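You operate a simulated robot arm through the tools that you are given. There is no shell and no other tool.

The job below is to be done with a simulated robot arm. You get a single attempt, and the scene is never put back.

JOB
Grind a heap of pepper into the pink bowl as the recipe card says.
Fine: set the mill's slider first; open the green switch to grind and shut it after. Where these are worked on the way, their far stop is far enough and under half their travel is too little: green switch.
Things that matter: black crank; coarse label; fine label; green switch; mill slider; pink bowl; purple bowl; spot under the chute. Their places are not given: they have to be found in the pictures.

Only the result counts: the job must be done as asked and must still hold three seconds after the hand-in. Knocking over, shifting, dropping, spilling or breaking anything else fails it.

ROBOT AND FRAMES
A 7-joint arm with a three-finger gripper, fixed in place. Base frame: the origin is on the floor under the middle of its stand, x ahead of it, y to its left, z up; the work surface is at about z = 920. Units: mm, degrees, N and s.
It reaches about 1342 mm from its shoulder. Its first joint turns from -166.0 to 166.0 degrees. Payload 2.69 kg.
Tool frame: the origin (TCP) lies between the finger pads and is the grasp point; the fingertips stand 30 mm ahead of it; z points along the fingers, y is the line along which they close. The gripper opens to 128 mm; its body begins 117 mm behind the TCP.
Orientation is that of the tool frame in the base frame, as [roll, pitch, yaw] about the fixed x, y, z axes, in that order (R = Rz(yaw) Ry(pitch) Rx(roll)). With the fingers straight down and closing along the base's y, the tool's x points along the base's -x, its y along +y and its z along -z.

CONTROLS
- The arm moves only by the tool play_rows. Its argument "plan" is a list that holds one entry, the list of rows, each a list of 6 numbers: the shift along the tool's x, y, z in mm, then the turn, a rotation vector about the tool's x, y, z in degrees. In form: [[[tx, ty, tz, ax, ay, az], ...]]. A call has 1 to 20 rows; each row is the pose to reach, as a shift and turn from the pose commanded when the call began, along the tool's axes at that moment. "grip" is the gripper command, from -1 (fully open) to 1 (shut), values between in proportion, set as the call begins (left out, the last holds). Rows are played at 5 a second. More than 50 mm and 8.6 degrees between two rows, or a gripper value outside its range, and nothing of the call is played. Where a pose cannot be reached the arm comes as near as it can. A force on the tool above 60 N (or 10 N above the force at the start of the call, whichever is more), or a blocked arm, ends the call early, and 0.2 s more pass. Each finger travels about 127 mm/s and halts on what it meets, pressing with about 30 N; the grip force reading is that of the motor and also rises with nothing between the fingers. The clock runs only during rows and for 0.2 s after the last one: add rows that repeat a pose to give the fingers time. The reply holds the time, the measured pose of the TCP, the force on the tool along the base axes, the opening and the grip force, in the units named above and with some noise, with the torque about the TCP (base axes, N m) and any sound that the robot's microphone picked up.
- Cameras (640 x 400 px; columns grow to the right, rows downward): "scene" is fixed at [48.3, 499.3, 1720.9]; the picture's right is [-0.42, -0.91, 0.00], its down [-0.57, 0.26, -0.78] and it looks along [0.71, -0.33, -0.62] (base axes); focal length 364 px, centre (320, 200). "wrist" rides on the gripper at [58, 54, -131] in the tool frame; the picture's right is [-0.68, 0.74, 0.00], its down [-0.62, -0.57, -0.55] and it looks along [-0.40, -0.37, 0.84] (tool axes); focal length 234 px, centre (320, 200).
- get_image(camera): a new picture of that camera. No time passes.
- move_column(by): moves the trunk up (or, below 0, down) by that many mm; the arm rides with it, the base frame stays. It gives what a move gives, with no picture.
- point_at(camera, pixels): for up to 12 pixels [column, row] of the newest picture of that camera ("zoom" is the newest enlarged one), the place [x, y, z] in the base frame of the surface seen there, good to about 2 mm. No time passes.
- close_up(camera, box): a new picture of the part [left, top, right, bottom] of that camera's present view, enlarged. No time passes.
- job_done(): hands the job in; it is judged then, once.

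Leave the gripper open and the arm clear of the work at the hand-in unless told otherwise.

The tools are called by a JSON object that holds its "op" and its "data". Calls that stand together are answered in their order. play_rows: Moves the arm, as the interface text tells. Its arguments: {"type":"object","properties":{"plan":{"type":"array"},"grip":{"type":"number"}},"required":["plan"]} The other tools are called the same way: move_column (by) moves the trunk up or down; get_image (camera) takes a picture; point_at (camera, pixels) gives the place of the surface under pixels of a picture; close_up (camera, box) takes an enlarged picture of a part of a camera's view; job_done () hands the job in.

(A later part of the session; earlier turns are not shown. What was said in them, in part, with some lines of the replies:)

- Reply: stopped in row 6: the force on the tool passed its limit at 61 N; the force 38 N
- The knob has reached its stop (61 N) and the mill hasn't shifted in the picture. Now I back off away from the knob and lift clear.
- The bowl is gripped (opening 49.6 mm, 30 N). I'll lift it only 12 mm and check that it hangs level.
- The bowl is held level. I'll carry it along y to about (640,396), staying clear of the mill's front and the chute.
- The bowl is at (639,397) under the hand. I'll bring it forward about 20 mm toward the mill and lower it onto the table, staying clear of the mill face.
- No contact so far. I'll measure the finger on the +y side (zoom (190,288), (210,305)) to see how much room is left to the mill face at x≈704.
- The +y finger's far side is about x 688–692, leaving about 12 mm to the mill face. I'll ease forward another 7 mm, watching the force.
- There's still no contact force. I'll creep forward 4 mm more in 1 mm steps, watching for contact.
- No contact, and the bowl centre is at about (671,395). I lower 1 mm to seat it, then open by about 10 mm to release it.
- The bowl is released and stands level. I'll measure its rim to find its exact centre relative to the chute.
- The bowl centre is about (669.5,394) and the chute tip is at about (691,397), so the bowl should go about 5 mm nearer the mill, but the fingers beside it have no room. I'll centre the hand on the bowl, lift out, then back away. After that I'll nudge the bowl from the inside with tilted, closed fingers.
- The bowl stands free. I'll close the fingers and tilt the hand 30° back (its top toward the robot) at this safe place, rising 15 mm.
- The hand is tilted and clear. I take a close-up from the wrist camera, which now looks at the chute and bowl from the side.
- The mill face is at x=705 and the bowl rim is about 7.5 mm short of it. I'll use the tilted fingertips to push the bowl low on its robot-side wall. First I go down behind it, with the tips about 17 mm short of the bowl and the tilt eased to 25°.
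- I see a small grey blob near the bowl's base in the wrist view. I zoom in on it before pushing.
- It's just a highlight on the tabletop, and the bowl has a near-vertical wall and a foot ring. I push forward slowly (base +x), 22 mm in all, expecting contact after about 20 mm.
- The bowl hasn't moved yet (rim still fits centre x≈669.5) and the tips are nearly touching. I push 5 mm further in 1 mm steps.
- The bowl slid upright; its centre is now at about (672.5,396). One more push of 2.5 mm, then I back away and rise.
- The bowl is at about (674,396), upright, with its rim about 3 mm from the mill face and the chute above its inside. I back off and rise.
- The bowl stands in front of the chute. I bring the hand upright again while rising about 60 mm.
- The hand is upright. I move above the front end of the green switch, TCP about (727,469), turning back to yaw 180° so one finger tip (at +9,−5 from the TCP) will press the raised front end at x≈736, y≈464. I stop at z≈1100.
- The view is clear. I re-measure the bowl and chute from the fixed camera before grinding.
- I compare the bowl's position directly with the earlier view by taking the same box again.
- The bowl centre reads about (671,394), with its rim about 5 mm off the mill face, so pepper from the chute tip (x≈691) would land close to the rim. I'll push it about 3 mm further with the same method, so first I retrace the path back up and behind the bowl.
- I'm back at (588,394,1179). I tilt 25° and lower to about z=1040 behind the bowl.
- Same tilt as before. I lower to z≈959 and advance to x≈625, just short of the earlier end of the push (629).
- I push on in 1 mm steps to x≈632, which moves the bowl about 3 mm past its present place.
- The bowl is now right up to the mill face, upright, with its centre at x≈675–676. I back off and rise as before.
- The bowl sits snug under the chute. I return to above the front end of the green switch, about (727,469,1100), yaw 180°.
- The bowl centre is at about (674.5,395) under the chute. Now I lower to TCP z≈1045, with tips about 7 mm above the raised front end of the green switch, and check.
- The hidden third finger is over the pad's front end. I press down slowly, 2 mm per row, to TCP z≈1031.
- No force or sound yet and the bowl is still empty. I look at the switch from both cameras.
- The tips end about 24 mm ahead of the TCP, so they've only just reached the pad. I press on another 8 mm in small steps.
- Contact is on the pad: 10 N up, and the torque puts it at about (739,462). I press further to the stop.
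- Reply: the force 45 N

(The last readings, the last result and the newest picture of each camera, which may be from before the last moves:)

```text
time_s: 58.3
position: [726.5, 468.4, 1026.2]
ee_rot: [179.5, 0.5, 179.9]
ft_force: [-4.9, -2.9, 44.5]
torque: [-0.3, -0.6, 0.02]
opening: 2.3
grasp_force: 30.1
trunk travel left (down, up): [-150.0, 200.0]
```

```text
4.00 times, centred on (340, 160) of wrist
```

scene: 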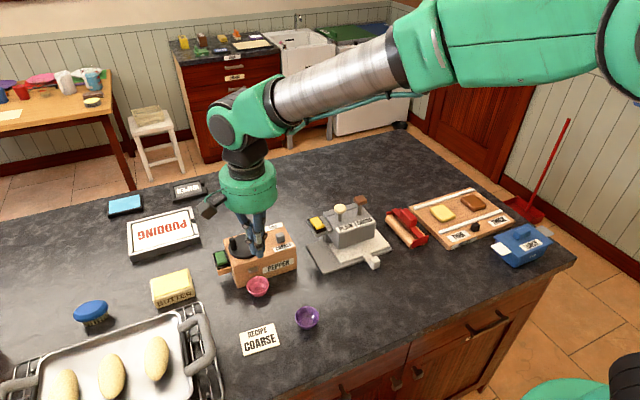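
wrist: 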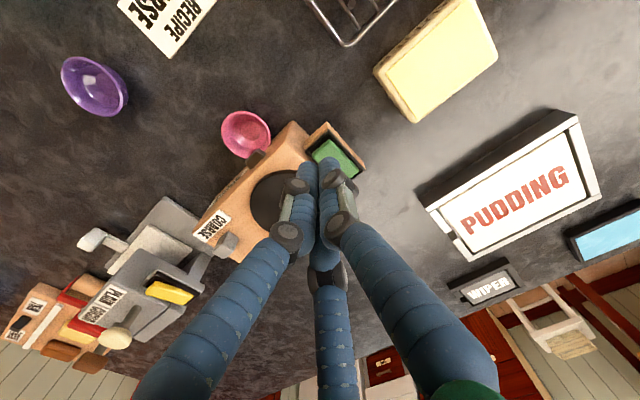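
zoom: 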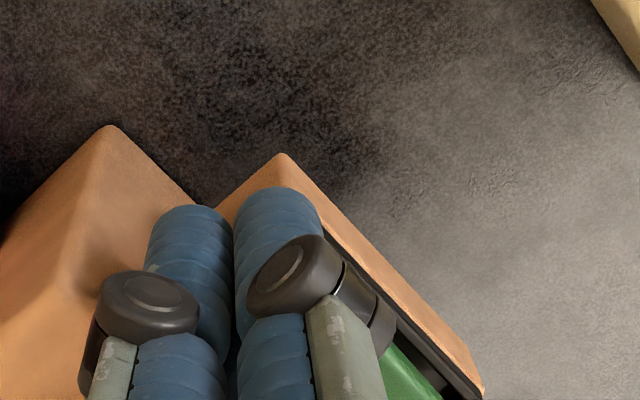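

There's a hard stop (44 N at about (740,462)), so the switch should be fully over. I lift off and look at the switch and bowl at once.

{"op": "play_rows", "data": {"plan": [[[0, 0, -15, 0, 0, 0], [0, 0, -40, 0, 0, 0]]], "grip": 1}}

{"op": "close_up", "data": {"camera": "scene", "box": [190, 225, 310, 305]}}

{"op": "close_up", "data": {"camera": "scene", "box": [205, 240, 265, 280]}}

{"op": "point_at", "data": {"camera": "zoom", "pixels": [[165, 125], [172, 150], [180, 175], [187, 200], [193, 222], [195, 245], [205, 265]]}}

```text
time_s: 58.9
position: [725.8, 469.2, 1057.8]
ee_rot: [180.0, 0.0, 179.9]
ft_force: [0.9, 0.8, -0.1]
torque: [-0.03, 0.02, 0.01]
opening: 2.0
grasp_force: 30.5
trunk travel left (down, up): [-150.0, 200.0]
```

```text
5.00 times, centred on (250, 265) of scene
```

zoom: 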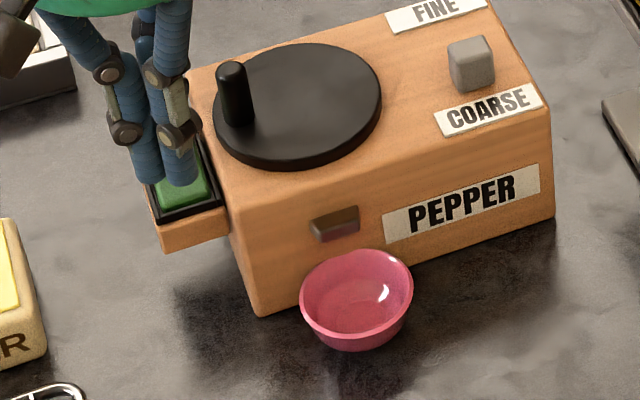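

```text
10.00 times, centred on (235, 260) of scene
```

zoom: 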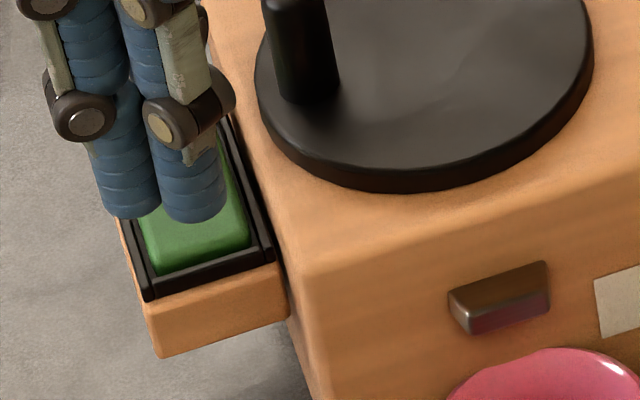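

```text
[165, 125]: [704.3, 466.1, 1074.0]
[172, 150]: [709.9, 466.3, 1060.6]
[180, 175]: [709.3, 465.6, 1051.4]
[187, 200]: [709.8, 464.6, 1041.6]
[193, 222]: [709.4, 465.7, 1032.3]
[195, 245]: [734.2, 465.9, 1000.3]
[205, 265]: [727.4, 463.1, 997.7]
```

The switch's front end is now down (z≈1000), so it's open. No pepper shows yet. I move above the switch's back end, ready to shut it, and watch the bowl.

{"op": "play_rows", "data": {"plan": [[[-30, 0, 0, 0, 0, 0], [-59, 0, 0, 0, 0, 0]]], "grip": 1}}

{"op": "close_up", "data": {"camera": "scene", "box": [190, 225, 310, 305]}}

{"op": "close_up", "data": {"camera": "scene", "box": [235, 255, 285, 305]}}

```text
time_s: 59.5
position: [786.1, 467.8, 1059.5]
ee_rot: [179.8, 0.1, 179.9]
ft_force: [-0.3, 0.1, -0.4]
torque: [0.02, 0.01, 0.02]
opening: 2.5
grasp_force: 29.9
trunk travel left (down, up): [-150.0, 200.0]
```

```text
5.00 times, centred on (250, 265) of scene
```

zoom: 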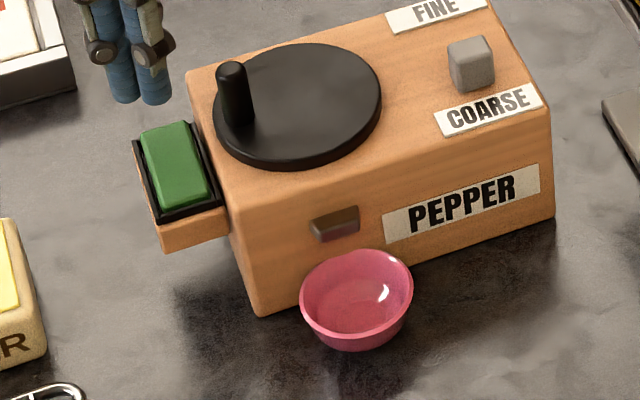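

```text
8.00 times, centred on (260, 280) of scene
```

zoom: 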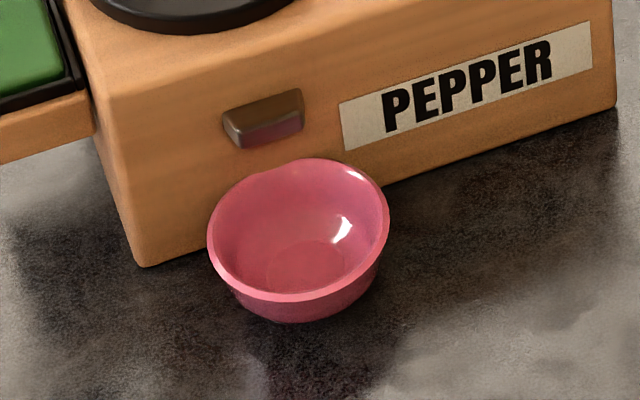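

The switch is clearly over (back end raised) but there's still no pepper and no sound. I wait one second in place to see whether anything flows.

{"op": "play_rows", "data": {"plan": [[[0, 0, 0, 0, 0, 0], [0, 0, 0, 0, 0, 0], [0, 0, 0, 0, 0, 0], [0, 0, 0, 0, 0, 0]]], "grip": 1}}

{"op": "close_up", "data": {"camera": "scene", "box": [190, 225, 310, 305]}}

```text
time_s: 60.5
position: [785.4, 468.2, 1061.3]
ee_rot: [179.7, 0.2, 179.9]
ft_force: [-0.4, -0.5, 0.2]
torque: [-0.01, 0.01, -0.02]
opening: 2.0
grasp_force: 30.3
trunk travel left (down, up): [-150.0, 200.0]
```

```text
5.00 times, centred on (250, 265) of scene
```

zoom: 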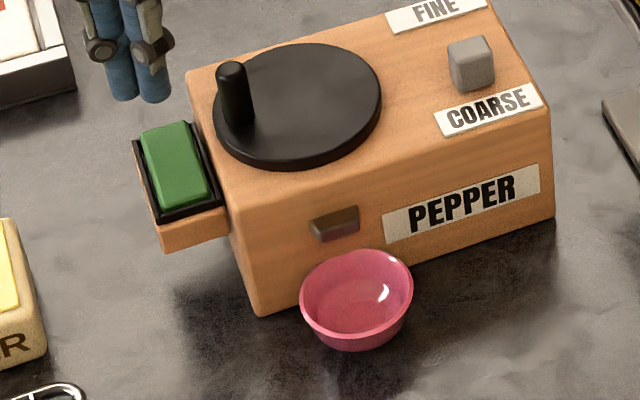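

Still nothing flows, so the crank evidently has to be turned while the switch is open. I measure the crank peg and disc precisely.

{"op": "close_up", "data": {"camera": "scene", "box": [222, 225, 272, 262]}}

{"op": "point_at", "data": {"camera": "zoom", "pixels": [[150, 105], [135, 108], [165, 102], [150, 95], [150, 115], [140, 150], [160, 180], [175, 150], [300, 60], [440, 160], [300, 250], [100, 180]]}}

```text
10.81 times, centred on (247, 244) of scene
```

zoom: 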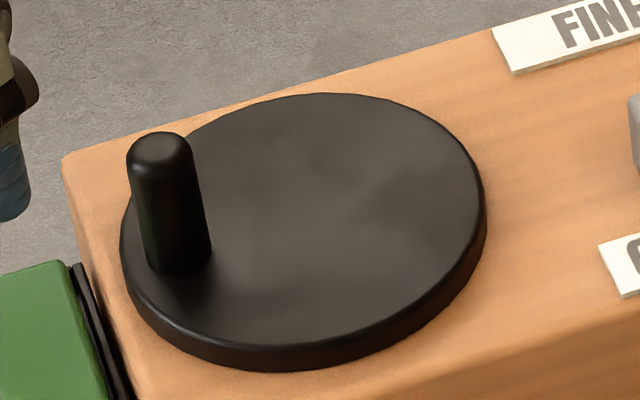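

```text
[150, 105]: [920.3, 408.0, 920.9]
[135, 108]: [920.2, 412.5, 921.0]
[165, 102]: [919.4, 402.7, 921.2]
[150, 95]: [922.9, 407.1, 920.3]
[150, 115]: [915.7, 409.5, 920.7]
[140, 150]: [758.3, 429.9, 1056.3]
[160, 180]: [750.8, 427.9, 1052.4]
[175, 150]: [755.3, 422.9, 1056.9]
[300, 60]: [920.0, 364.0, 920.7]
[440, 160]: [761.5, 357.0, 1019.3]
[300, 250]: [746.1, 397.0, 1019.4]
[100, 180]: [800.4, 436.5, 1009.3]
```

{"op": "point_at", "data": {"camera": "zoom", "pixels": [[158, 145], [165, 138], [150, 160], [180, 160], [135, 170], [195, 180], [170, 260], [150, 255], [310, 97], [480, 215], [300, 340], [125, 250]]}}

```text
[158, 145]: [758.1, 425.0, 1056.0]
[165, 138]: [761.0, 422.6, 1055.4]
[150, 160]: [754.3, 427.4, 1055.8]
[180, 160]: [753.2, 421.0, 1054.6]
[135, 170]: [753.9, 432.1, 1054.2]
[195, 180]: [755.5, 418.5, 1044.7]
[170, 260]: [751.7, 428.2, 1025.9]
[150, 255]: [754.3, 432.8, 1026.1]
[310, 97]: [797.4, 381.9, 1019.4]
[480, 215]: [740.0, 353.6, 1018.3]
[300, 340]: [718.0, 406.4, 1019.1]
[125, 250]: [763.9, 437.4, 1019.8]
```

The disc centre is at about (757.5,394.5) and the peg at about (758,425.5), radius 31, diameter ≈15, top z 1056. I rise, open to about 45 mm and move above the peg, then lower to z≈1080 for a check.

{"op": "play_rows", "data": {"plan": [[[0, 0, -30, 0, 0, 0], [0, 0, -65, 0, 0, 0], [13.7, -21.3, -65, 0, 0, 0], [27.4, -42.7, -65, 0, 0, 0], [27.4, -42.7, -45, 0, 0, 0], [27.4, -42.7, -35, 0, 0, 0], [27.4, -42.7, -35, 0, 0, 0]]], "grip": 0.3}}

{"op": "close_up", "data": {"camera": "scene", "box": [200, 200, 310, 290]}}

{"op": "get_image", "data": {"camera": "wrist"}}

```text
time_s: 62.1
position: [758.3, 426.7, 1095.6]
ee_rot: [179.6, 0.2, 179.9]
ft_force: [-0.3, 0.4, 0.5]
torque: [-0.03, 0.0, -0.01]
opening: 44.7
grasp_force: 0.0
trunk travel left (down, up): [-150.0, 200.0]
```

```text
4.44 times, centred on (255, 245) of scene
```

zoom: 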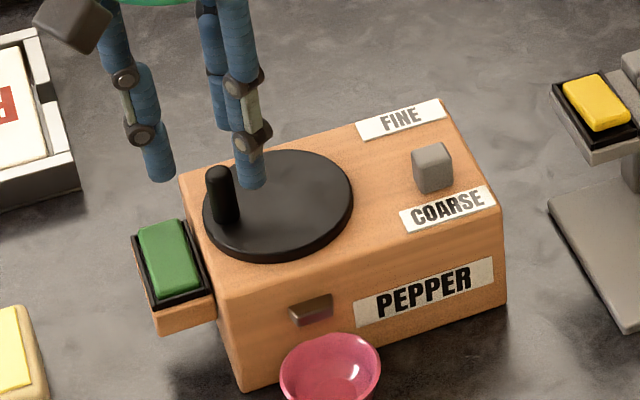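

```text
taken
```

wrist: 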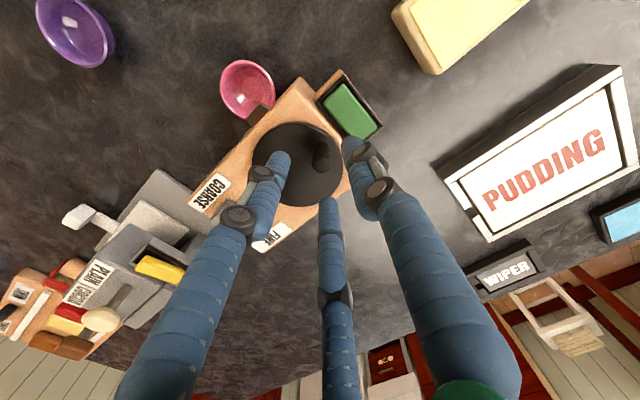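

The peg is between the three tips. I lower around it to TCP z≈1054 and then close loosely to about 20 mm so the peg is caged.

{"op": "play_rows", "data": {"plan": [[[0, -1, 12, 0, 0, 0], [0, -1, 24, 0, 0, 0], [0, -1, 33, 0, 0, 0], [0, -1, 40, 0, 0, 0], [0, -1, 40, 0, 0, 0]]], "grip": 0.3}}

{"op": "close_up", "data": {"camera": "scene", "box": [200, 200, 310, 290]}}

{"op": "close_up", "data": {"camera": "wrist", "box": [240, 100, 420, 240]}}

```text
time_s: 63.3
position: [757.7, 426.4, 1056.0]
ee_rot: [179.8, 0.2, 179.9]
ft_force: [-0.2, -0.7, 0.4]
torque: [0.0, -0.01, 0.03]
opening: 44.6
grasp_force: 0.2
trunk travel left (down, up): [-150.0, 200.0]
```

```text
4.44 times, centred on (255, 245) of scene
```

zoom: 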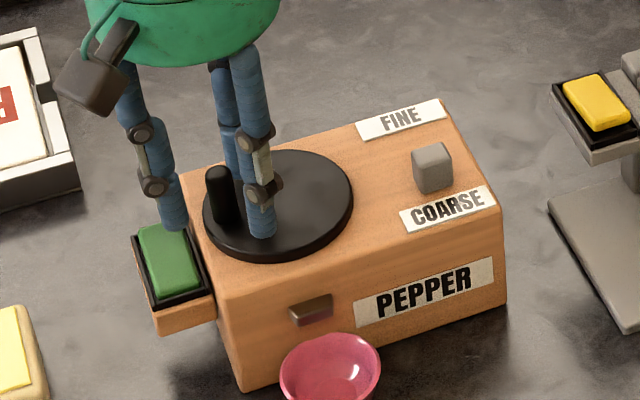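

```text
2.86 times, centred on (330, 170) of wrist
```

zoom: 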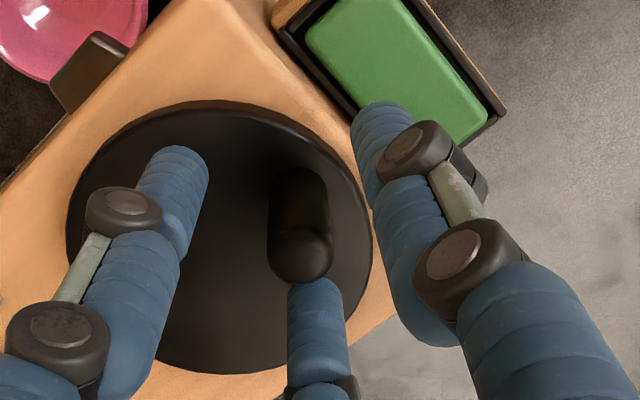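

The peg stands between the fingers, which are clear of the green pad. I close to about 21 mm.

{"op": "play_rows", "data": {"plan": [[[0, 0, 0, 0, 0, 0], [0, 0, 0, 0, 0, 0], [0, 0, 0, 0, 0, 0]]], "grip": 0.67}}

{"op": "close_up", "data": {"camera": "scene", "box": [200, 200, 310, 290]}}

{"op": "close_up", "data": {"camera": "wrist", "box": [240, 100, 420, 240]}}

```text
time_s: 64.1
position: [757.7, 423.9, 1055.3]
ee_rot: [179.7, 0.1, 179.9]
ft_force: [0.3, 0.1, 0.2]
torque: [0.0, -0.02, -0.02]
opening: 21.1
grasp_force: 0.1
trunk travel left (down, up): [-150.0, 200.0]
```

```text
4.44 times, centred on (255, 245) of scene
```

zoom: 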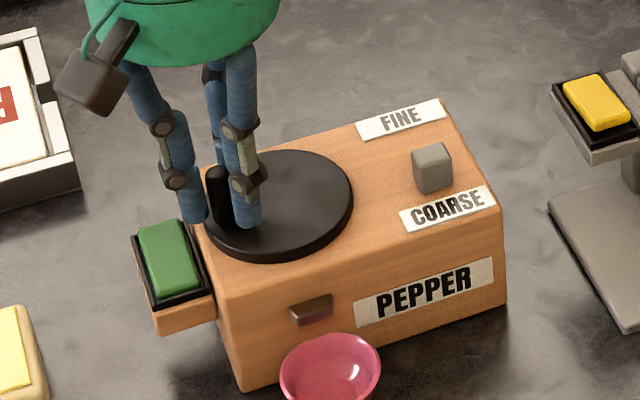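

```text
2.86 times, centred on (330, 170) of wrist
```

zoom: 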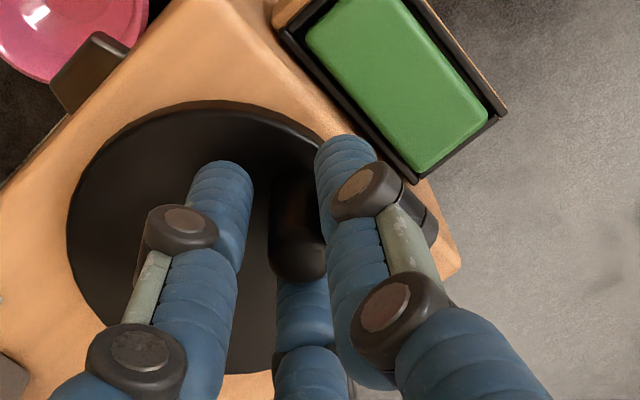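

The peg is caged with no force. I turn the crank a quarter turn clockwise (seen from above) at about 8 mm per row, watching forces and the bowl.

{"op": "play_rows", "data": {"plan": [[[-8, -1.1, 0, 0, 0, 0], [-15.5, -4.2, 0, 0, 0, 0], [-21.9, -9.1, 0, 0, 0, 0], [-26.9, -15.5, 0, 0, 0, 0], [-29.9, -23, 0, 0, 0, 0], [-31, -31, 0, 0, 0, 0]]], "grip": 0.67}}

{"op": "close_up", "data": {"camera": "scene", "box": [200, 210, 310, 300]}}

{"op": "close_up", "data": {"camera": "wrist", "box": [180, 60, 420, 240]}}

```text
time_s: 65.5
position: [788.9, 393.5, 1054.9]
ee_rot: [179.8, 0.2, 179.9]
ft_force: [-0.3, 0.0, 0.1]
torque: [0.04, -0.01, -0.02]
opening: 20.9
grasp_force: 0.0
trunk travel left (down, up): [-150.0, 200.0]
```

```text
4.44 times, centred on (255, 255) of scene
```

zoom: 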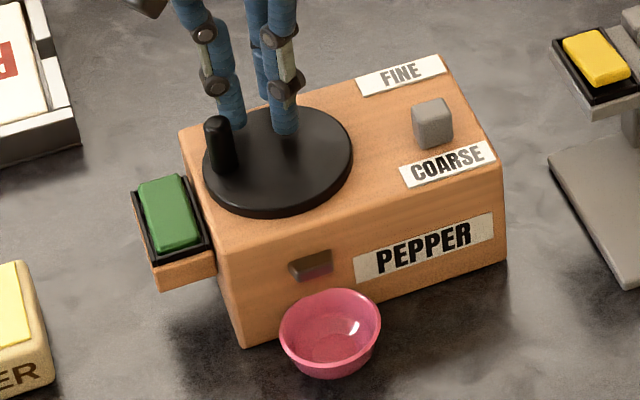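

```text
2.22 times, centred on (300, 150) of wrist
```

zoom: 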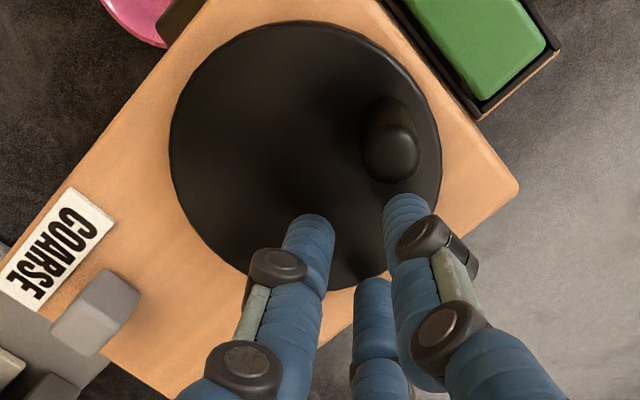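

The peg slipped out between two fingers because the cage was too loose, and it hasn't moved. I lift, reopen to 45 mm, return over the peg and come down again, this time to close tighter.

{"op": "play_rows", "data": {"plan": [[[0, 0, -25, 0, 0, 0], [0, 0, -45, 0, 0, 0], [15.5, 15.5, -45, 0, 0, 0], [31, 31.5, -45, 0, 0, 0], [31, 31.5, -30, 0, 0, 0], [31, 31.5, -12, 0, 0, 0], [31, 31.5, 0, 0, 0, 0], [31, 31.5, 0, 0, 0, 0]]], "grip": 0.3}}

{"op": "close_up", "data": {"camera": "wrist", "box": [240, 100, 420, 240]}}

{"op": "close_up", "data": {"camera": "scene", "box": [200, 200, 310, 290]}}

```text
time_s: 67.3
position: [758.2, 424.9, 1054.9]
ee_rot: [179.7, 0.2, 179.9]
ft_force: [0.1, 0.3, 0.4]
torque: [0.01, 0.01, -0.01]
opening: 44.6
grasp_force: 0.0
trunk travel left (down, up): [-150.0, 200.0]
```

```text
2.86 times, centred on (330, 170) of wrist
```

zoom: 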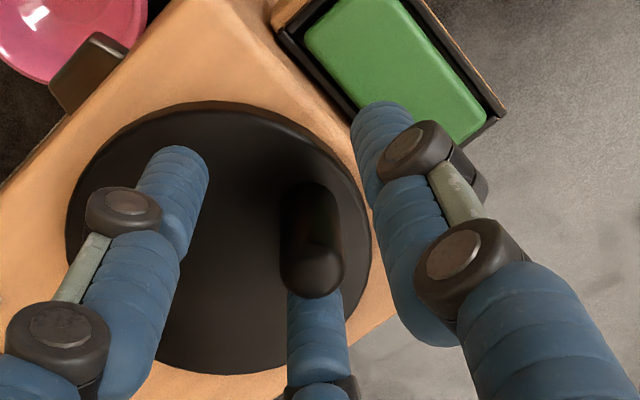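

```text
4.44 times, centred on (255, 245) of scene
```

zoom: 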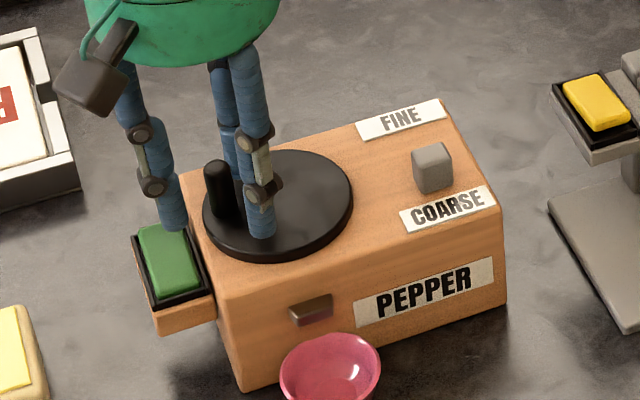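

The peg did turn a few degrees. I measure where it is now.

{"op": "point_at", "data": {"camera": "zoom", "pixels": [[216, 163], [216, 168], [208, 172], [225, 170], [217, 178], [222, 210]]}}

{"op": "close_up", "data": {"camera": "scene", "box": [222, 225, 272, 262]}}

{"op": "point_at", "data": {"camera": "zoom", "pixels": [[158, 135], [150, 130], [160, 145], [140, 150], [170, 170], [185, 150], [165, 240], [190, 235]]}}

```text
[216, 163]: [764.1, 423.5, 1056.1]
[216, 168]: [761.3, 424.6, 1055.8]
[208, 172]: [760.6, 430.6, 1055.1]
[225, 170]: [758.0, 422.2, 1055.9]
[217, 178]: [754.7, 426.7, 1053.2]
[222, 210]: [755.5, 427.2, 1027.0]
```

```text
10.81 times, centred on (247, 244) of scene
```

zoom: 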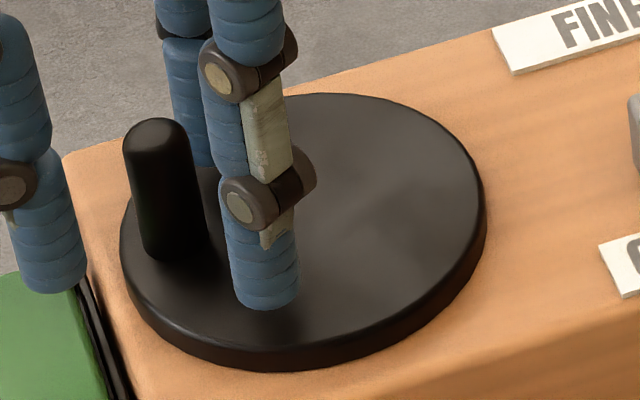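

```text
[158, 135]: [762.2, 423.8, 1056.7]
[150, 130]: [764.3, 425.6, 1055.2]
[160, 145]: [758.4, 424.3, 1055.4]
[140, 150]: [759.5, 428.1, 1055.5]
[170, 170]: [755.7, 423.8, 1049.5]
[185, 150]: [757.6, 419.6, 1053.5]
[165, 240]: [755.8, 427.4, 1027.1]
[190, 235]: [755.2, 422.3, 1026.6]
```

The peg is now at about (761.5,425). I centre on it (3.3 mm forward) and close to about 15 mm.

{"op": "play_rows", "data": {"plan": [[[-3.3, 0, 0, 0, 0, 0], [-3.3, 0, 0, 0, 0, 0]]], "grip": 0.3}}

{"op": "play_rows", "data": {"plan": [[[0, 0, 0, 0, 0, 0], [0, 0, 0, 0, 0, 0], [0, 0, 0, 0, 0, 0]]], "grip": 0.77}}

{"op": "close_up", "data": {"camera": "wrist", "box": [240, 100, 420, 240]}}

```text
time_s: 67.9
position: [762.3, 425.5, 1054.1]
ee_rot: [179.7, 0.3, 179.9]
ft_force: [0.3, 0.3, -0.1]
torque: [-0.01, 0.02, -0.01]
opening: 44.5
grasp_force: 0.1
trunk travel left (down, up): [-150.0, 200.0]
```

```text
time_s: 68.7
position: [761.9, 424.9, 1054.8]
ee_rot: [179.7, 0.3, 179.9]
ft_force: [0.6, 3.5, 0.2]
torque: [0.09, 0.01, 0.02]
opening: 17.0
grasp_force: 1.5
trunk travel left (down, up): [-150.0, 200.0]
```

```text
2.86 times, centred on (330, 170) of wrist
```

zoom: 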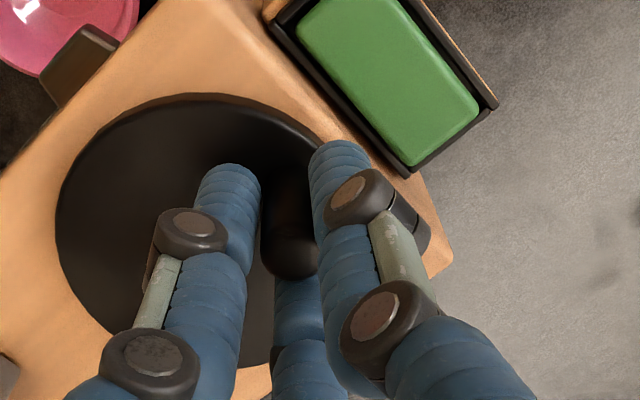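

The peg is lightly held (opening 17, about 1.5 N). I firm the grip a little and turn the crank clockwise along the arc by about 90°.

{"op": "play_rows", "data": {"plan": [[[0, 0, 0, 0, 0, 0], [-7.8, -2.2, 0, 0, 0, 0], [-14.8, -6.3, 0, 0, 0, 0], [-20.5, -12, 0, 0, 0, 0], [-24.4, -19.1, 0, 0, 0, 0], [-26.5, -26.9, 0, 0, 0, 0], [-26.4, -35, 0, 0, 0, 0]]], "grip": 0.85}}

{"op": "close_up", "data": {"camera": "scene", "box": [200, 210, 310, 300]}}

{"op": "close_up", "data": {"camera": "wrist", "box": [180, 60, 420, 240]}}

```text
time_s: 70.3
position: [789.1, 388.8, 1055.4]
ee_rot: [179.7, 0.4, 179.8]
ft_force: [26.4, -1.6, 5.8]
torque: [0.29, -0.8, -0.11]
opening: 15.8
grasp_force: 41.6
trunk travel left (down, up): [-150.0, 200.0]
```

```text
4.44 times, centred on (255, 255) of scene
```

zoom: 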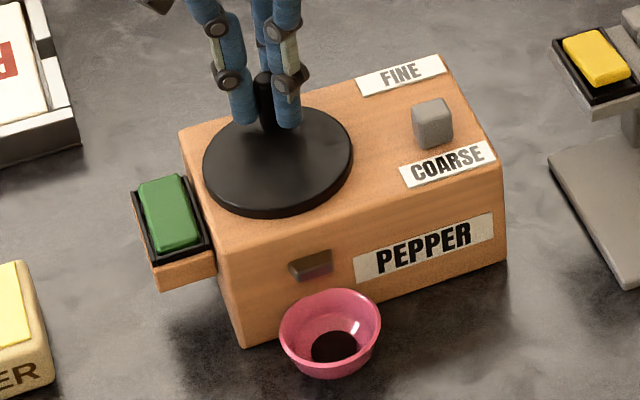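

```text
2.22 times, centred on (300, 150) of wrist
```

zoom: 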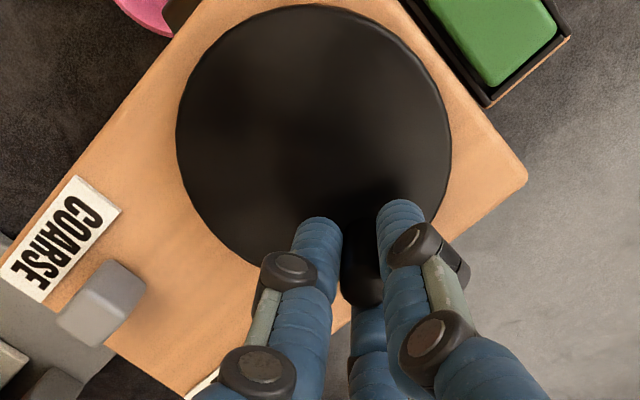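

It works: pepper (dark patch) has appeared in the pink bowl at zoom (333,345). I look closely at the amount.

{"op": "close_up", "data": {"camera": "scene", "box": [240, 260, 290, 300]}}

{"op": "point_at", "data": {"camera": "zoom", "pixels": [[240, 230], [200, 240], [290, 220], [245, 260], [245, 200], [250, 185]]}}

```text
10.00 times, centred on (265, 280) of scene
```

zoom: 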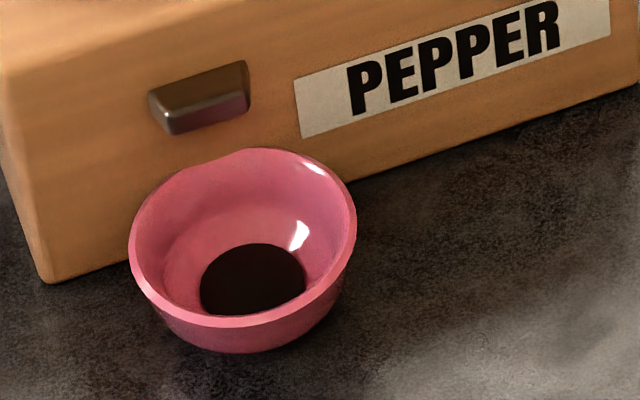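

```text
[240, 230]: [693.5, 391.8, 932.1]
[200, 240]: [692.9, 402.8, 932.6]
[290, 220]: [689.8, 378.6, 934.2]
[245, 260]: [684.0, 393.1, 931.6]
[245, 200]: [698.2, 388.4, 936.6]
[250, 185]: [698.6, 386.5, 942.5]
```

The pepper is a flat dark layer at z≈932 in the bottom of the bowl. The turn did it, so I continue another quarter turn on a slightly refined circle (centre (758.2,393.8), r 31.5) and compare.

{"op": "play_rows", "data": {"plan": [[[1.4, -8.9, 0, 0, 0, 0], [5.7, -15.9, 0, 0, 0, 0], [11.6, -21.5, 0, 0, 0, 0], [18.8, -25.5, 0, 0, 0, 0], [26.8, -27.4, 0, 0, 0, 0], [35, -27.2, 0, 0, 0, 0]]], "grip": 0.82}}

{"op": "close_up", "data": {"camera": "scene", "box": [200, 210, 310, 300]}}

{"op": "close_up", "data": {"camera": "scene", "box": [240, 260, 290, 300]}}

{"op": "point_at", "data": {"camera": "zoom", "pixels": [[250, 290], [220, 280], [280, 270], [250, 260], [250, 250], [250, 240]]}}

```text
time_s: 71.7
position: [753.4, 365.3, 1053.5]
ee_rot: [179.7, 0.1, 180.0]
ft_force: [6.4, 16.7, -8.6]
torque: [0.4, -0.84, -0.12]
opening: 15.6
grasp_force: 41.8
trunk travel left (down, up): [-150.0, 200.0]
```

```text
4.44 times, centred on (255, 255) of scene
```

zoom: 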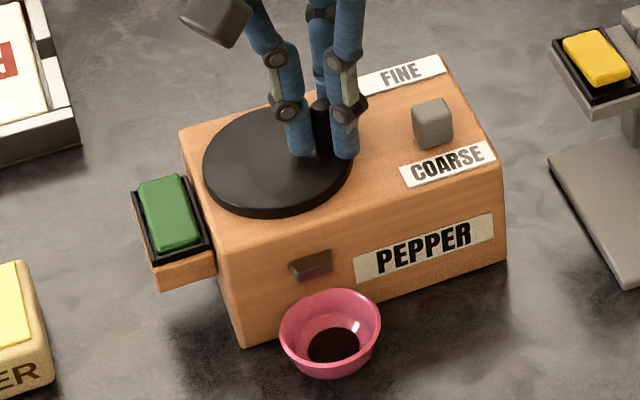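

```text
10.00 times, centred on (265, 280) of scene
```

zoom: 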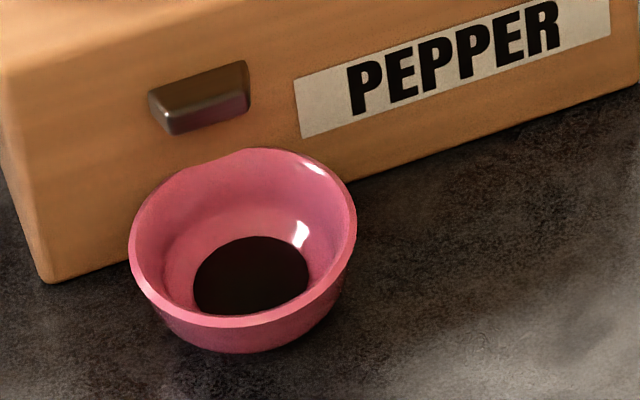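

```text
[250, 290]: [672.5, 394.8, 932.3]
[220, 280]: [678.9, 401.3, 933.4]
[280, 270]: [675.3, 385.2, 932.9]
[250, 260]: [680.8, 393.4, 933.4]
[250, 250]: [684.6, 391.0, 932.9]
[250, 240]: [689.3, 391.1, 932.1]
```

Another quarter turn raised the level a little (dark disc wider, z≈933), so output follows the crank. I continue the next quarter turn on a circle refit to centre (759.3,394.9), r 30.3.

{"op": "play_rows", "data": {"plan": [[[7.3, 5, 0, 0, 0, 0], [13.9, 9.3, 0, 0, 0, 0], [19.1, 15.3, 0, 0, 0, 0], [22.6, 22.3, 0, 0, 0, 0], [24.2, 30.1, 0, 0, 0, 0], [23.7, 38, 0, 0, 0, 0]]], "grip": 0.82}}

{"op": "close_up", "data": {"camera": "scene", "box": [200, 210, 310, 300]}}

{"op": "close_up", "data": {"camera": "scene", "box": [240, 260, 290, 300]}}

{"op": "point_at", "data": {"camera": "zoom", "pixels": [[250, 290], [220, 280], [280, 270], [250, 260], [250, 250], [250, 240]]}}

```text
time_s: 73.1
position: [728.7, 400.6, 1055.0]
ee_rot: [179.8, 0.0, 179.9]
ft_force: [4.1, -8.4, -1.2]
torque: [-0.68, -0.1, -0.17]
opening: 15.7
grasp_force: 41.2
trunk travel left (down, up): [-150.0, 200.0]
```

```text
4.44 times, centred on (255, 255) of scene
```

zoom: 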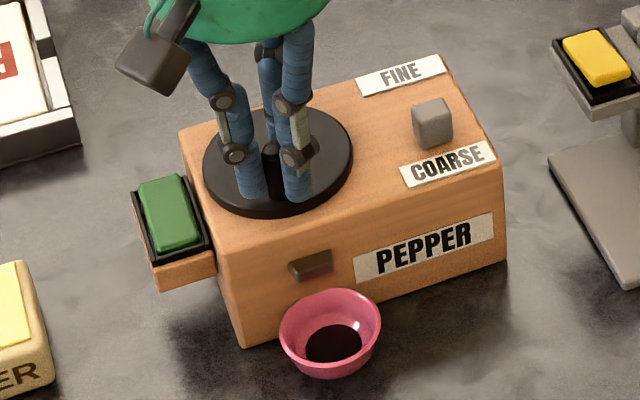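

```text
10.00 times, centred on (265, 280) of scene
```

zoom: 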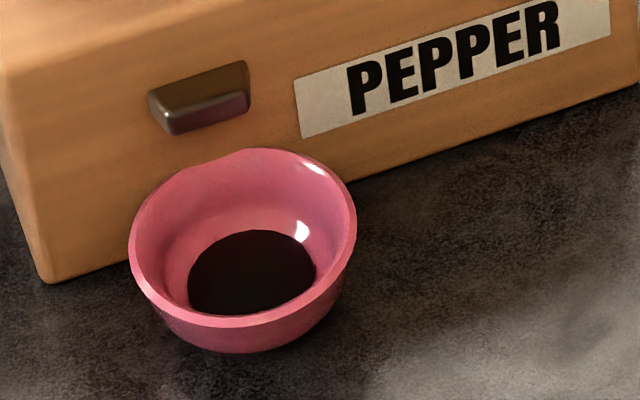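

```text
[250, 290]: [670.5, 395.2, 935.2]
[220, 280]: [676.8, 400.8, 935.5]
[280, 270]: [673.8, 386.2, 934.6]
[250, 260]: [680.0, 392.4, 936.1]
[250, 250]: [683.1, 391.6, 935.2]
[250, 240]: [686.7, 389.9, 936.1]
```

The level is now about 935. I finish the full turn with the last quarter.

{"op": "play_rows", "data": {"plan": [[[-2.5, 7.5, 0, 0, 0, 0], [-6.8, 14.1, 0, 0, 0, 0], [-12.8, 19.3, 0, 0, 0, 0], [-19.8, 22.8, 0, 0, 0, 0], [-27.6, 24.4, 0, 0, 0, 0], [-35.5, 23.9, 0, 0, 0, 0]]], "grip": 0.82}}

{"op": "close_up", "data": {"camera": "scene", "box": [200, 210, 310, 300]}}

{"op": "close_up", "data": {"camera": "scene", "box": [240, 260, 290, 300]}}

{"op": "point_at", "data": {"camera": "zoom", "pixels": [[250, 290], [220, 280], [280, 270], [250, 260], [250, 250], [250, 240]]}}

```text
time_s: 74.5
position: [763.5, 425.8, 1055.4]
ee_rot: [179.7, 0.3, 180.0]
ft_force: [-5.2, 5.5, -2.3]
torque: [0.53, 0.56, -0.16]
opening: 15.4
grasp_force: 41.4
trunk travel left (down, up): [-150.0, 200.0]
```

```text
4.44 times, centred on (255, 255) of scene
```

zoom: 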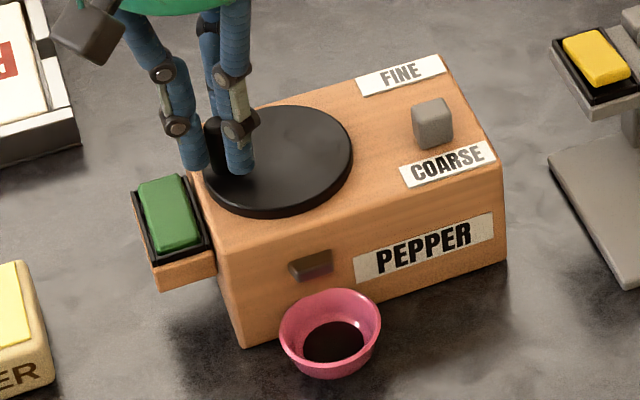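

```text
10.00 times, centred on (265, 280) of scene
```

zoom: 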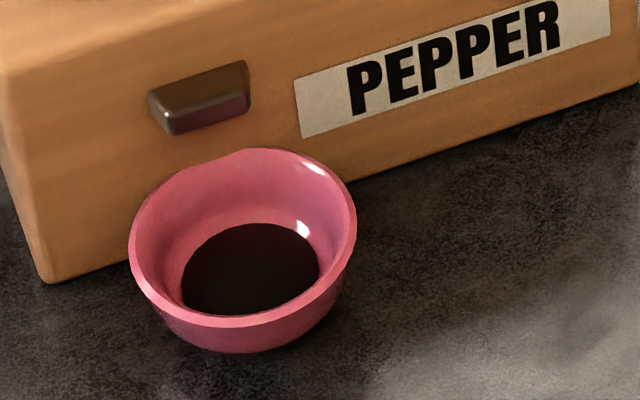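

```text
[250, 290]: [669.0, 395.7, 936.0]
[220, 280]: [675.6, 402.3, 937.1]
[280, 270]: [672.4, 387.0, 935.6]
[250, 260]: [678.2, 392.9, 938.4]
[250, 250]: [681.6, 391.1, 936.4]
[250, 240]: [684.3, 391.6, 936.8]
```

One full turn brings the level to about 937 (rim 951.5). For a proper heap I turn another half turn and check again.

{"op": "play_rows", "data": {"plan": [[[-7.5, -2.5, 0, 0, 0, 0], [-14.1, -6.8, 0, 0, 0, 0], [-19.3, -12.8, 0, 0, 0, 0], [-22.8, -19.8, 0, 0, 0, 0], [-24.4, -27.6, 0, 0, 0, 0], [-23.9, -35.5, 0, 0, 0, 0], [-21.4, -43, 0, 0, 0, 0], [-17.1, -49.6, 0, 0, 0, 0], [-11.1, -54.8, 0, 0, 0, 0], [-4.1, -58.3, 0, 0, 0, 0], [3.7, -59.9, 0, 0, 0, 0], [11.6, -59.4, 0, 0, 0, 0]]], "grip": 0.82}}

{"op": "close_up", "data": {"camera": "scene", "box": [200, 210, 310, 300]}}

{"op": "close_up", "data": {"camera": "scene", "box": [240, 260, 290, 300]}}

{"op": "point_at", "data": {"camera": "zoom", "pixels": [[250, 290], [220, 280], [280, 270], [250, 260], [250, 250], [250, 240]]}}

```text
time_s: 77.1
position: [750.5, 364.8, 1053.0]
ee_rot: [179.7, 0.0, 179.9]
ft_force: [-1.6, -2.6, -2.1]
torque: [0.0, 0.09, -0.02]
opening: 16.6
grasp_force: 4.0
trunk travel left (down, up): [-150.0, 200.0]
```

```text
4.44 times, centred on (255, 255) of scene
```

zoom: 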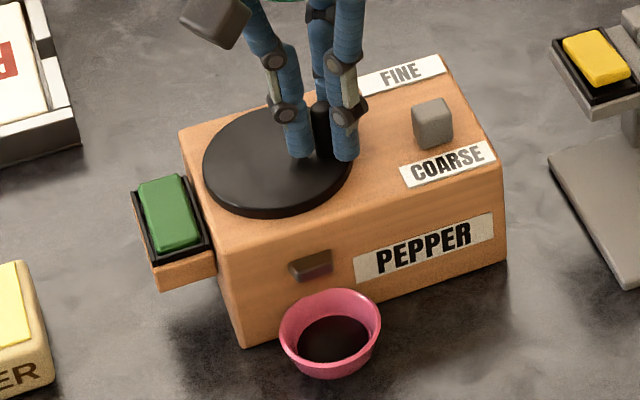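

```text
10.00 times, centred on (265, 280) of scene
```

zoom: 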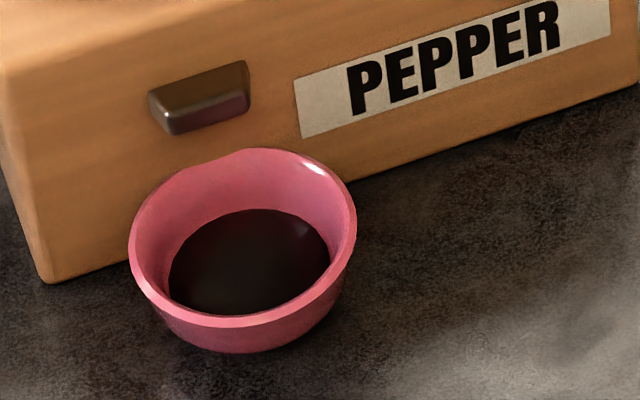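

```text
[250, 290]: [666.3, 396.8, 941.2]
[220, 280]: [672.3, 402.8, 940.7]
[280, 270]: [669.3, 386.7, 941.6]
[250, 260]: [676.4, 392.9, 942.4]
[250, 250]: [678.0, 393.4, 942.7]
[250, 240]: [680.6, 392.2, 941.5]
```

The level is about 941.7, rising 8.9 mm per turn, so the rim would be reached at about 2.6 turns. One more quarter turn gives a good heap with a safe margin below the rim.

{"op": "play_rows", "data": {"plan": [[[7.5, 2.5, 0, 0, 0, 0], [14.1, 6.8, 0, 0, 0, 0], [19.3, 12.8, 0, 0, 0, 0], [22.8, 19.8, 0, 0, 0, 0], [24.4, 27.6, 0, 0, 0, 0], [23.9, 35.5, 0, 0, 0, 0]]], "grip": 0.84}}

{"op": "close_up", "data": {"camera": "scene", "box": [200, 210, 310, 300]}}

{"op": "close_up", "data": {"camera": "scene", "box": [240, 260, 290, 300]}}

{"op": "point_at", "data": {"camera": "zoom", "pixels": [[250, 290], [220, 280], [280, 270], [250, 260], [250, 250], [250, 240]]}}

```text
time_s: 78.5
position: [728.4, 401.3, 1054.7]
ee_rot: [179.8, 0.2, 179.9]
ft_force: [3.6, -6.0, -0.2]
torque: [-0.63, -0.19, -0.12]
opening: 15.6
grasp_force: 41.3
trunk travel left (down, up): [-150.0, 200.0]
```

```text
4.44 times, centred on (255, 255) of scene
```

zoom: 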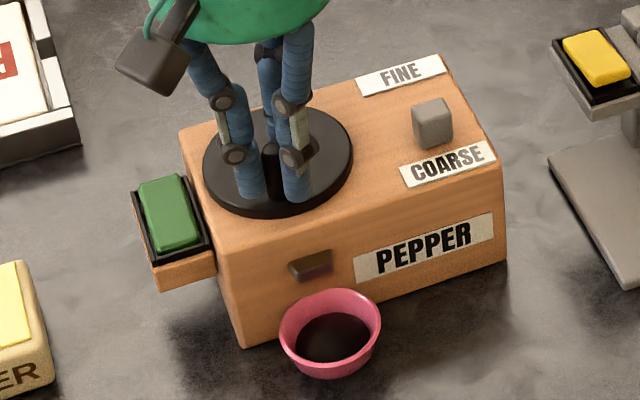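

```text
10.00 times, centred on (265, 280) of scene
```

zoom: 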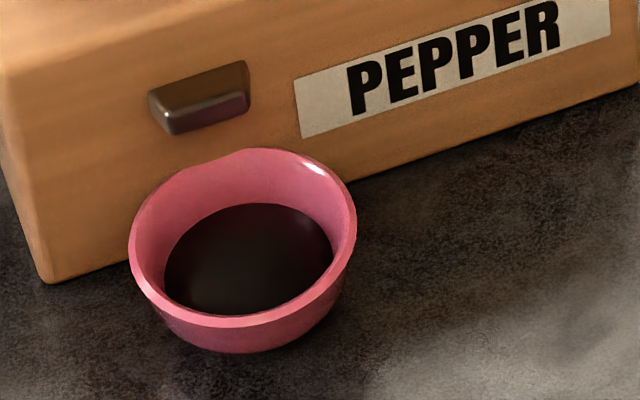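

```text
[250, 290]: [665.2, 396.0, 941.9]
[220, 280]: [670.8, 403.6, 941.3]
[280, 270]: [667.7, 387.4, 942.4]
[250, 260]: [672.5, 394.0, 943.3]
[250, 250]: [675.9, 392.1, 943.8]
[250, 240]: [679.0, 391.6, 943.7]
```

The level is about 943, a good heap well below the rim. I release the peg, rise, close the fingers and move above the raised back end of the green switch (TCP about (785,469)) to shut it.

{"op": "play_rows", "data": {"plan": [[[0, 0, 0, 0, 0, 0], [0, 0, 0, 0, 0, 0], [0, 0, -20, 0, 0, 0], [0, 0, -45, 0, 0, 0], [0, 0, -65, 0, 0, 0]]], "grip": 0.3}}

{"op": "play_rows", "data": {"plan": [[[0, 0, 0, 0, 0, 0], [-19, 22.5, 0, 0, 0, 0], [-38, 45, 0, 0, 0, 0], [-56, 67.5, 0, 0, 0, 0], [-56, 67.5, 0, 0, 0, 0]]], "grip": 1}}

{"op": "close_up", "data": {"camera": "scene", "box": [190, 210, 310, 300]}}

{"op": "get_image", "data": {"camera": "wrist"}}

```text
time_s: 79.7
position: [727.9, 400.5, 1119.9]
ee_rot: [179.7, 0.2, 179.9]
ft_force: [0.2, -0.9, -0.3]
torque: [0.01, 0.0, -0.02]
opening: 44.8
grasp_force: 0.1
trunk travel left (down, up): [-150.0, 200.0]
```

```text
time_s: 80.9
position: [785.6, 469.0, 1120.0]
ee_rot: [179.7, 0.2, 180.0]
ft_force: [-0.1, 0.4, -0.3]
torque: [-0.02, 0.01, 0.02]
opening: 2.2
grasp_force: 30.1
trunk travel left (down, up): [-150.0, 200.0]
```

```text
4.44 times, centred on (250, 255) of scene
```

zoom: 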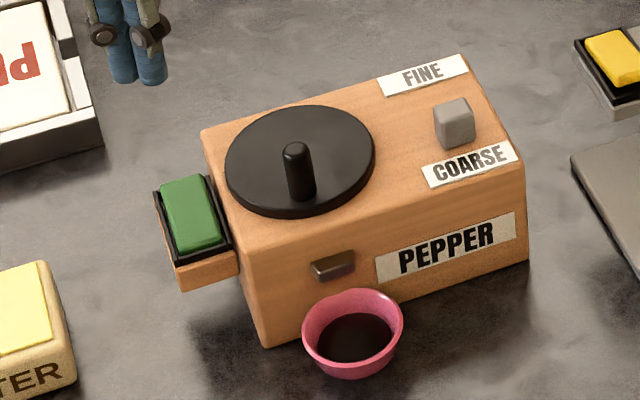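

```text
taken
```

wrist: 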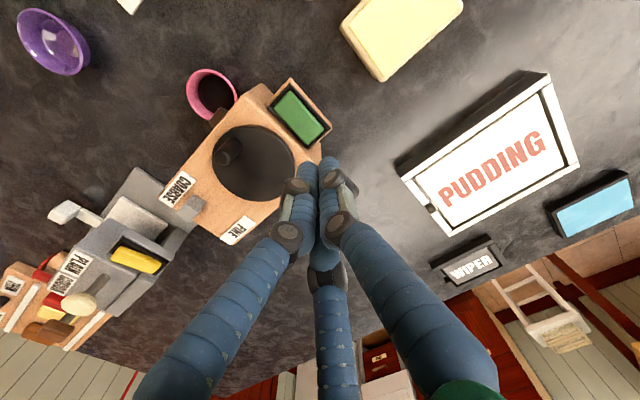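

I check the pudding box's nearest corner against the hand's place, and the pad's present tilt.

{"op": "point_at", "data": {"camera": "scene", "pixels": [[199, 240], [196, 228], [190, 212], [198, 236]]}}

{"op": "close_up", "data": {"camera": "scene", "box": [205, 240, 265, 280]}}

{"op": "point_at", "data": {"camera": "zoom", "pixels": [[160, 105], [165, 125], [172, 150], [180, 175], [187, 200], [193, 222], [200, 245], [160, 95]]}}

```text
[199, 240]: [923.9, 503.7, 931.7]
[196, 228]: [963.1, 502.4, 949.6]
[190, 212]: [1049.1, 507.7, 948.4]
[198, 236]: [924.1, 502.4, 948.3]
```

```text
10.00 times, centred on (235, 260) of scene
```

zoom: 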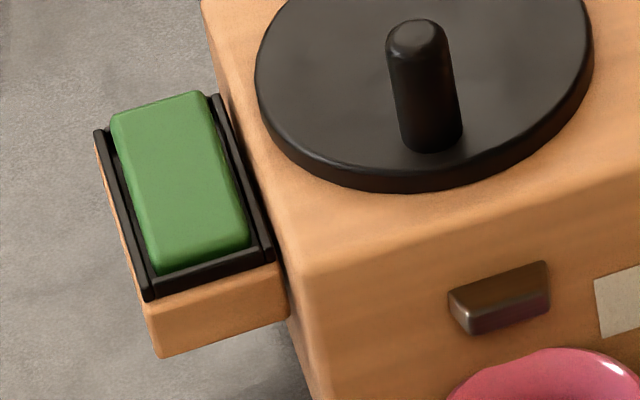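

```text
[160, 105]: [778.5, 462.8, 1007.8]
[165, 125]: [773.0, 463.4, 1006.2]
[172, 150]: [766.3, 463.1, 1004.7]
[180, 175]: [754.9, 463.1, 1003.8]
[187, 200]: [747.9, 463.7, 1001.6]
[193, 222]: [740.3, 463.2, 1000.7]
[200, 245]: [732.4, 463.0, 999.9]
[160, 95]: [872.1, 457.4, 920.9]
```

The pad's back end is up (z≈1008 at x≈778). I come down and press it at about (775,464) in small steps to its stop.

{"op": "play_rows", "data": {"plan": [[[2, 0, 30, 0, 0, 0], [2, 0, 60, 0, 0, 0], [2, 0, 78, 0, 0, 0], [2, 0, 84, 0, 0, 0], [2, 0, 88, 0, 0, 0], [2, 0, 90.5, 0, 0, 0], [2, 0, 92.5, 0, 0, 0], [2, 0, 94.5, 0, 0, 0], [2, 0, 96, 0, 0, 0], [2, 0, 97.5, 0, 0, 0], [2, 0, 99, 0, 0, 0]]], "grip": 1}}

{"op": "close_up", "data": {"camera": "scene", "box": [190, 210, 310, 300]}}

```text
time_s: 83.3
position: [783.1, 470.2, 1028.2]
ee_rot: [179.4, 0.6, 179.8]
ft_force: [0.6, -1.8, 47.6]
torque: [-0.32, 0.7, -0.03]
opening: 2.1
grasp_force: 30.2
trunk travel left (down, up): [-150.0, 200.0]
```

```text
4.44 times, centred on (250, 255) of scene
```

zoom: 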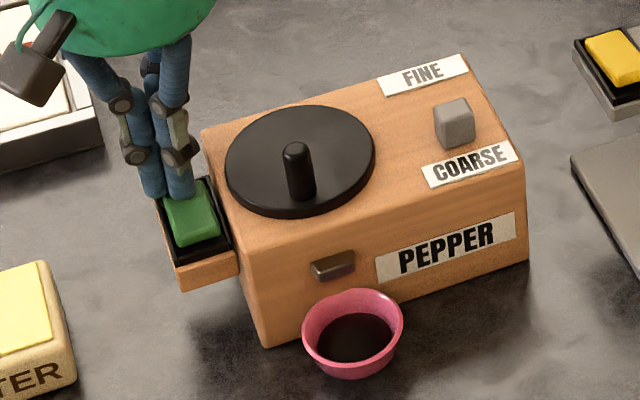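

The back end is pressed to its stop (47.6 N at about (769,463)) and the front end has risen again. I lift off and check the switch, slider and bowl.

{"op": "play_rows", "data": {"plan": [[[0, 0, -15, 0.4, -0.5, 0], [0, 0, -45, 0.4, -0.5, 0], [0, 0, -90, 0.4, -0.5, 0], [0, 0, -130, 0.4, -0.5, 0], [0, 0, -170, 0.4, -0.5, 0], [0, 0, -170, 0.4, -0.5, 0]]], "grip": 1}}

{"op": "close_up", "data": {"camera": "scene", "box": [190, 210, 310, 300]}}

{"op": "close_up", "data": {"camera": "scene", "box": [205, 240, 265, 280]}}

{"op": "point_at", "data": {"camera": "zoom", "pixels": [[165, 125], [172, 150], [180, 175], [187, 200], [193, 222], [195, 245]]}}

```text
time_s: 84.7
position: [783.0, 468.2, 1191.3]
ee_rot: [-179.9, 0.7, 179.9]
ft_force: [-0.1, 0.3, 0.3]
torque: [0.03, 0.01, -0.02]
opening: 2.1
grasp_force: 30.6
trunk travel left (down, up): [-150.0, 200.0]
```

```text
4.44 times, centred on (250, 255) of scene
```

zoom: 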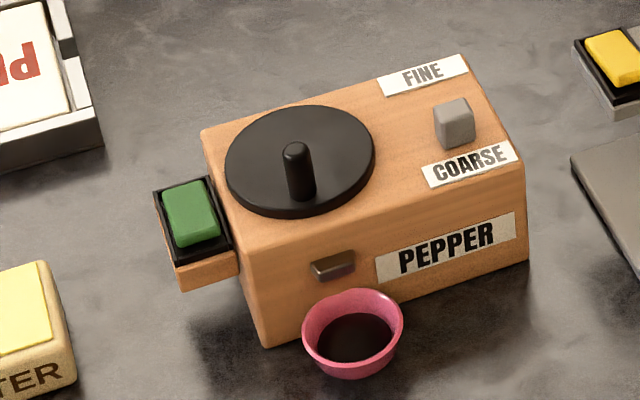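

```text
10.00 times, centred on (235, 260) of scene
```

zoom: 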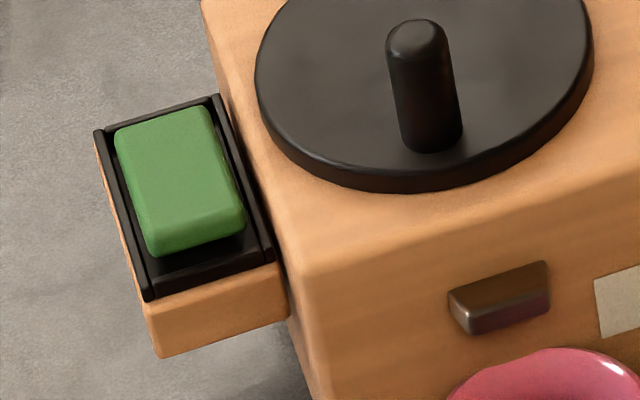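

```text
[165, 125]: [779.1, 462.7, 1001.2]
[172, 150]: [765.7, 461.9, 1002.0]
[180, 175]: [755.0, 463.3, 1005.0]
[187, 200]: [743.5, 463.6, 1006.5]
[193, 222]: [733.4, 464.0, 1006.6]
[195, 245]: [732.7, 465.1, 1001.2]
```

The switch is back in its shut position (as at the start), the slider is at COARSE and the bowl is upright with its pepper. I raise the arm, move it back clear of the work and open the gripper.

{"op": "play_rows", "data": {"plan": [[[0, 0, -35, 0, 0, 0], [0, 0, -70, 0, 0, 0], [0, 0, -100, 0, 0, 0], [20, -36, -100, 0, 0, 0], [40, -72, -100, 0, 0, 0], [60, -108, -100, 0, 0, 0], [80, -144, -100, 0, 0, 0], [100, -180, -100, 0, 0, 0], [120, -216, -100, 0, 0, 0], [140, -252, -100, 0, 0, 0], [160, -288, -100, 0, 0, 0], [180, -324, -100, 0, 0, 0], [195, -340, -100, 0, 0, 0], [195, -340, -100, 0, 0, 0], [195, -340, -100, 0, 0, 0]]], "grip": -1}}

{"op": "get_image", "data": {"camera": "scene"}}

{"op": "close_up", "data": {"camera": "scene", "box": [200, 210, 340, 340]}}

```text
time_s: 87.9
position: [586.0, 128.7, 1291.2]
ee_rot: [-179.9, 0.7, 179.9]
ft_force: [0.6, 1.1, -0.6]
torque: [-0.02, 0.01, -0.01]
opening: 127.6
grasp_force: 0.0
trunk travel left (down, up): [-150.0, 200.0]
```

```text
taken
```

scene: 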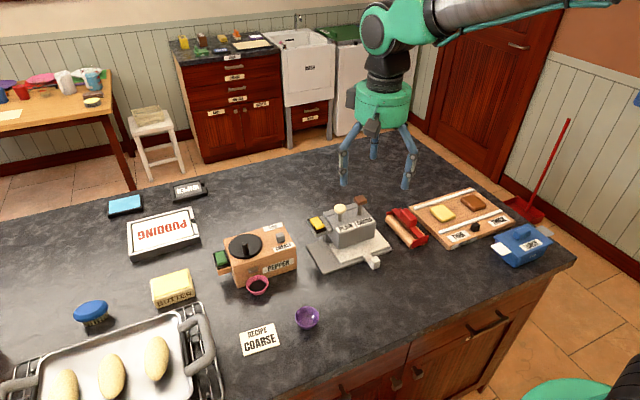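

```text
3.08 times, centred on (270, 275) of scene
```

zoom: 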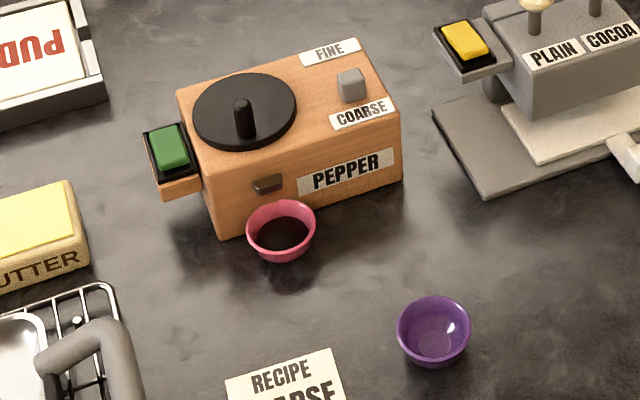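

Everything is in place: slider at COARSE, green switch shut, pink bowl upright under the chute with a heap of pepper, nothing spilled or displaced, and the arm clear with the gripper open. I hand the job in.

{"op": "job_done", "data": {}}

```text
The job is handed in.
```

I ground a heap of pepper into the pink bowl on the coarse setting the recipe card asks for, and handed the job in. I don't know the verdict yet.

- **Setting:** I pushed the mill's slider to its stop at the COARSE end before grinding.
- **Bowl:** The pink bowl stands upright under the chute. I carried it there, then slid it the last few millimetres up to the mill face.
- **Grinding:** Nothing came out with only the green switch open, so I also turned the black crank, about one and three-quarter turns.
- **Amount:** The pepper fills roughly two-thirds of the bowl's depth. The card gives no amount, so I judged what counts as a heap and stopped well below the rim.
- **After:** The green switch is back in its shut position. In the last picture nothing is spilled or out of place. The arm is clear of the work and the gripper is open.
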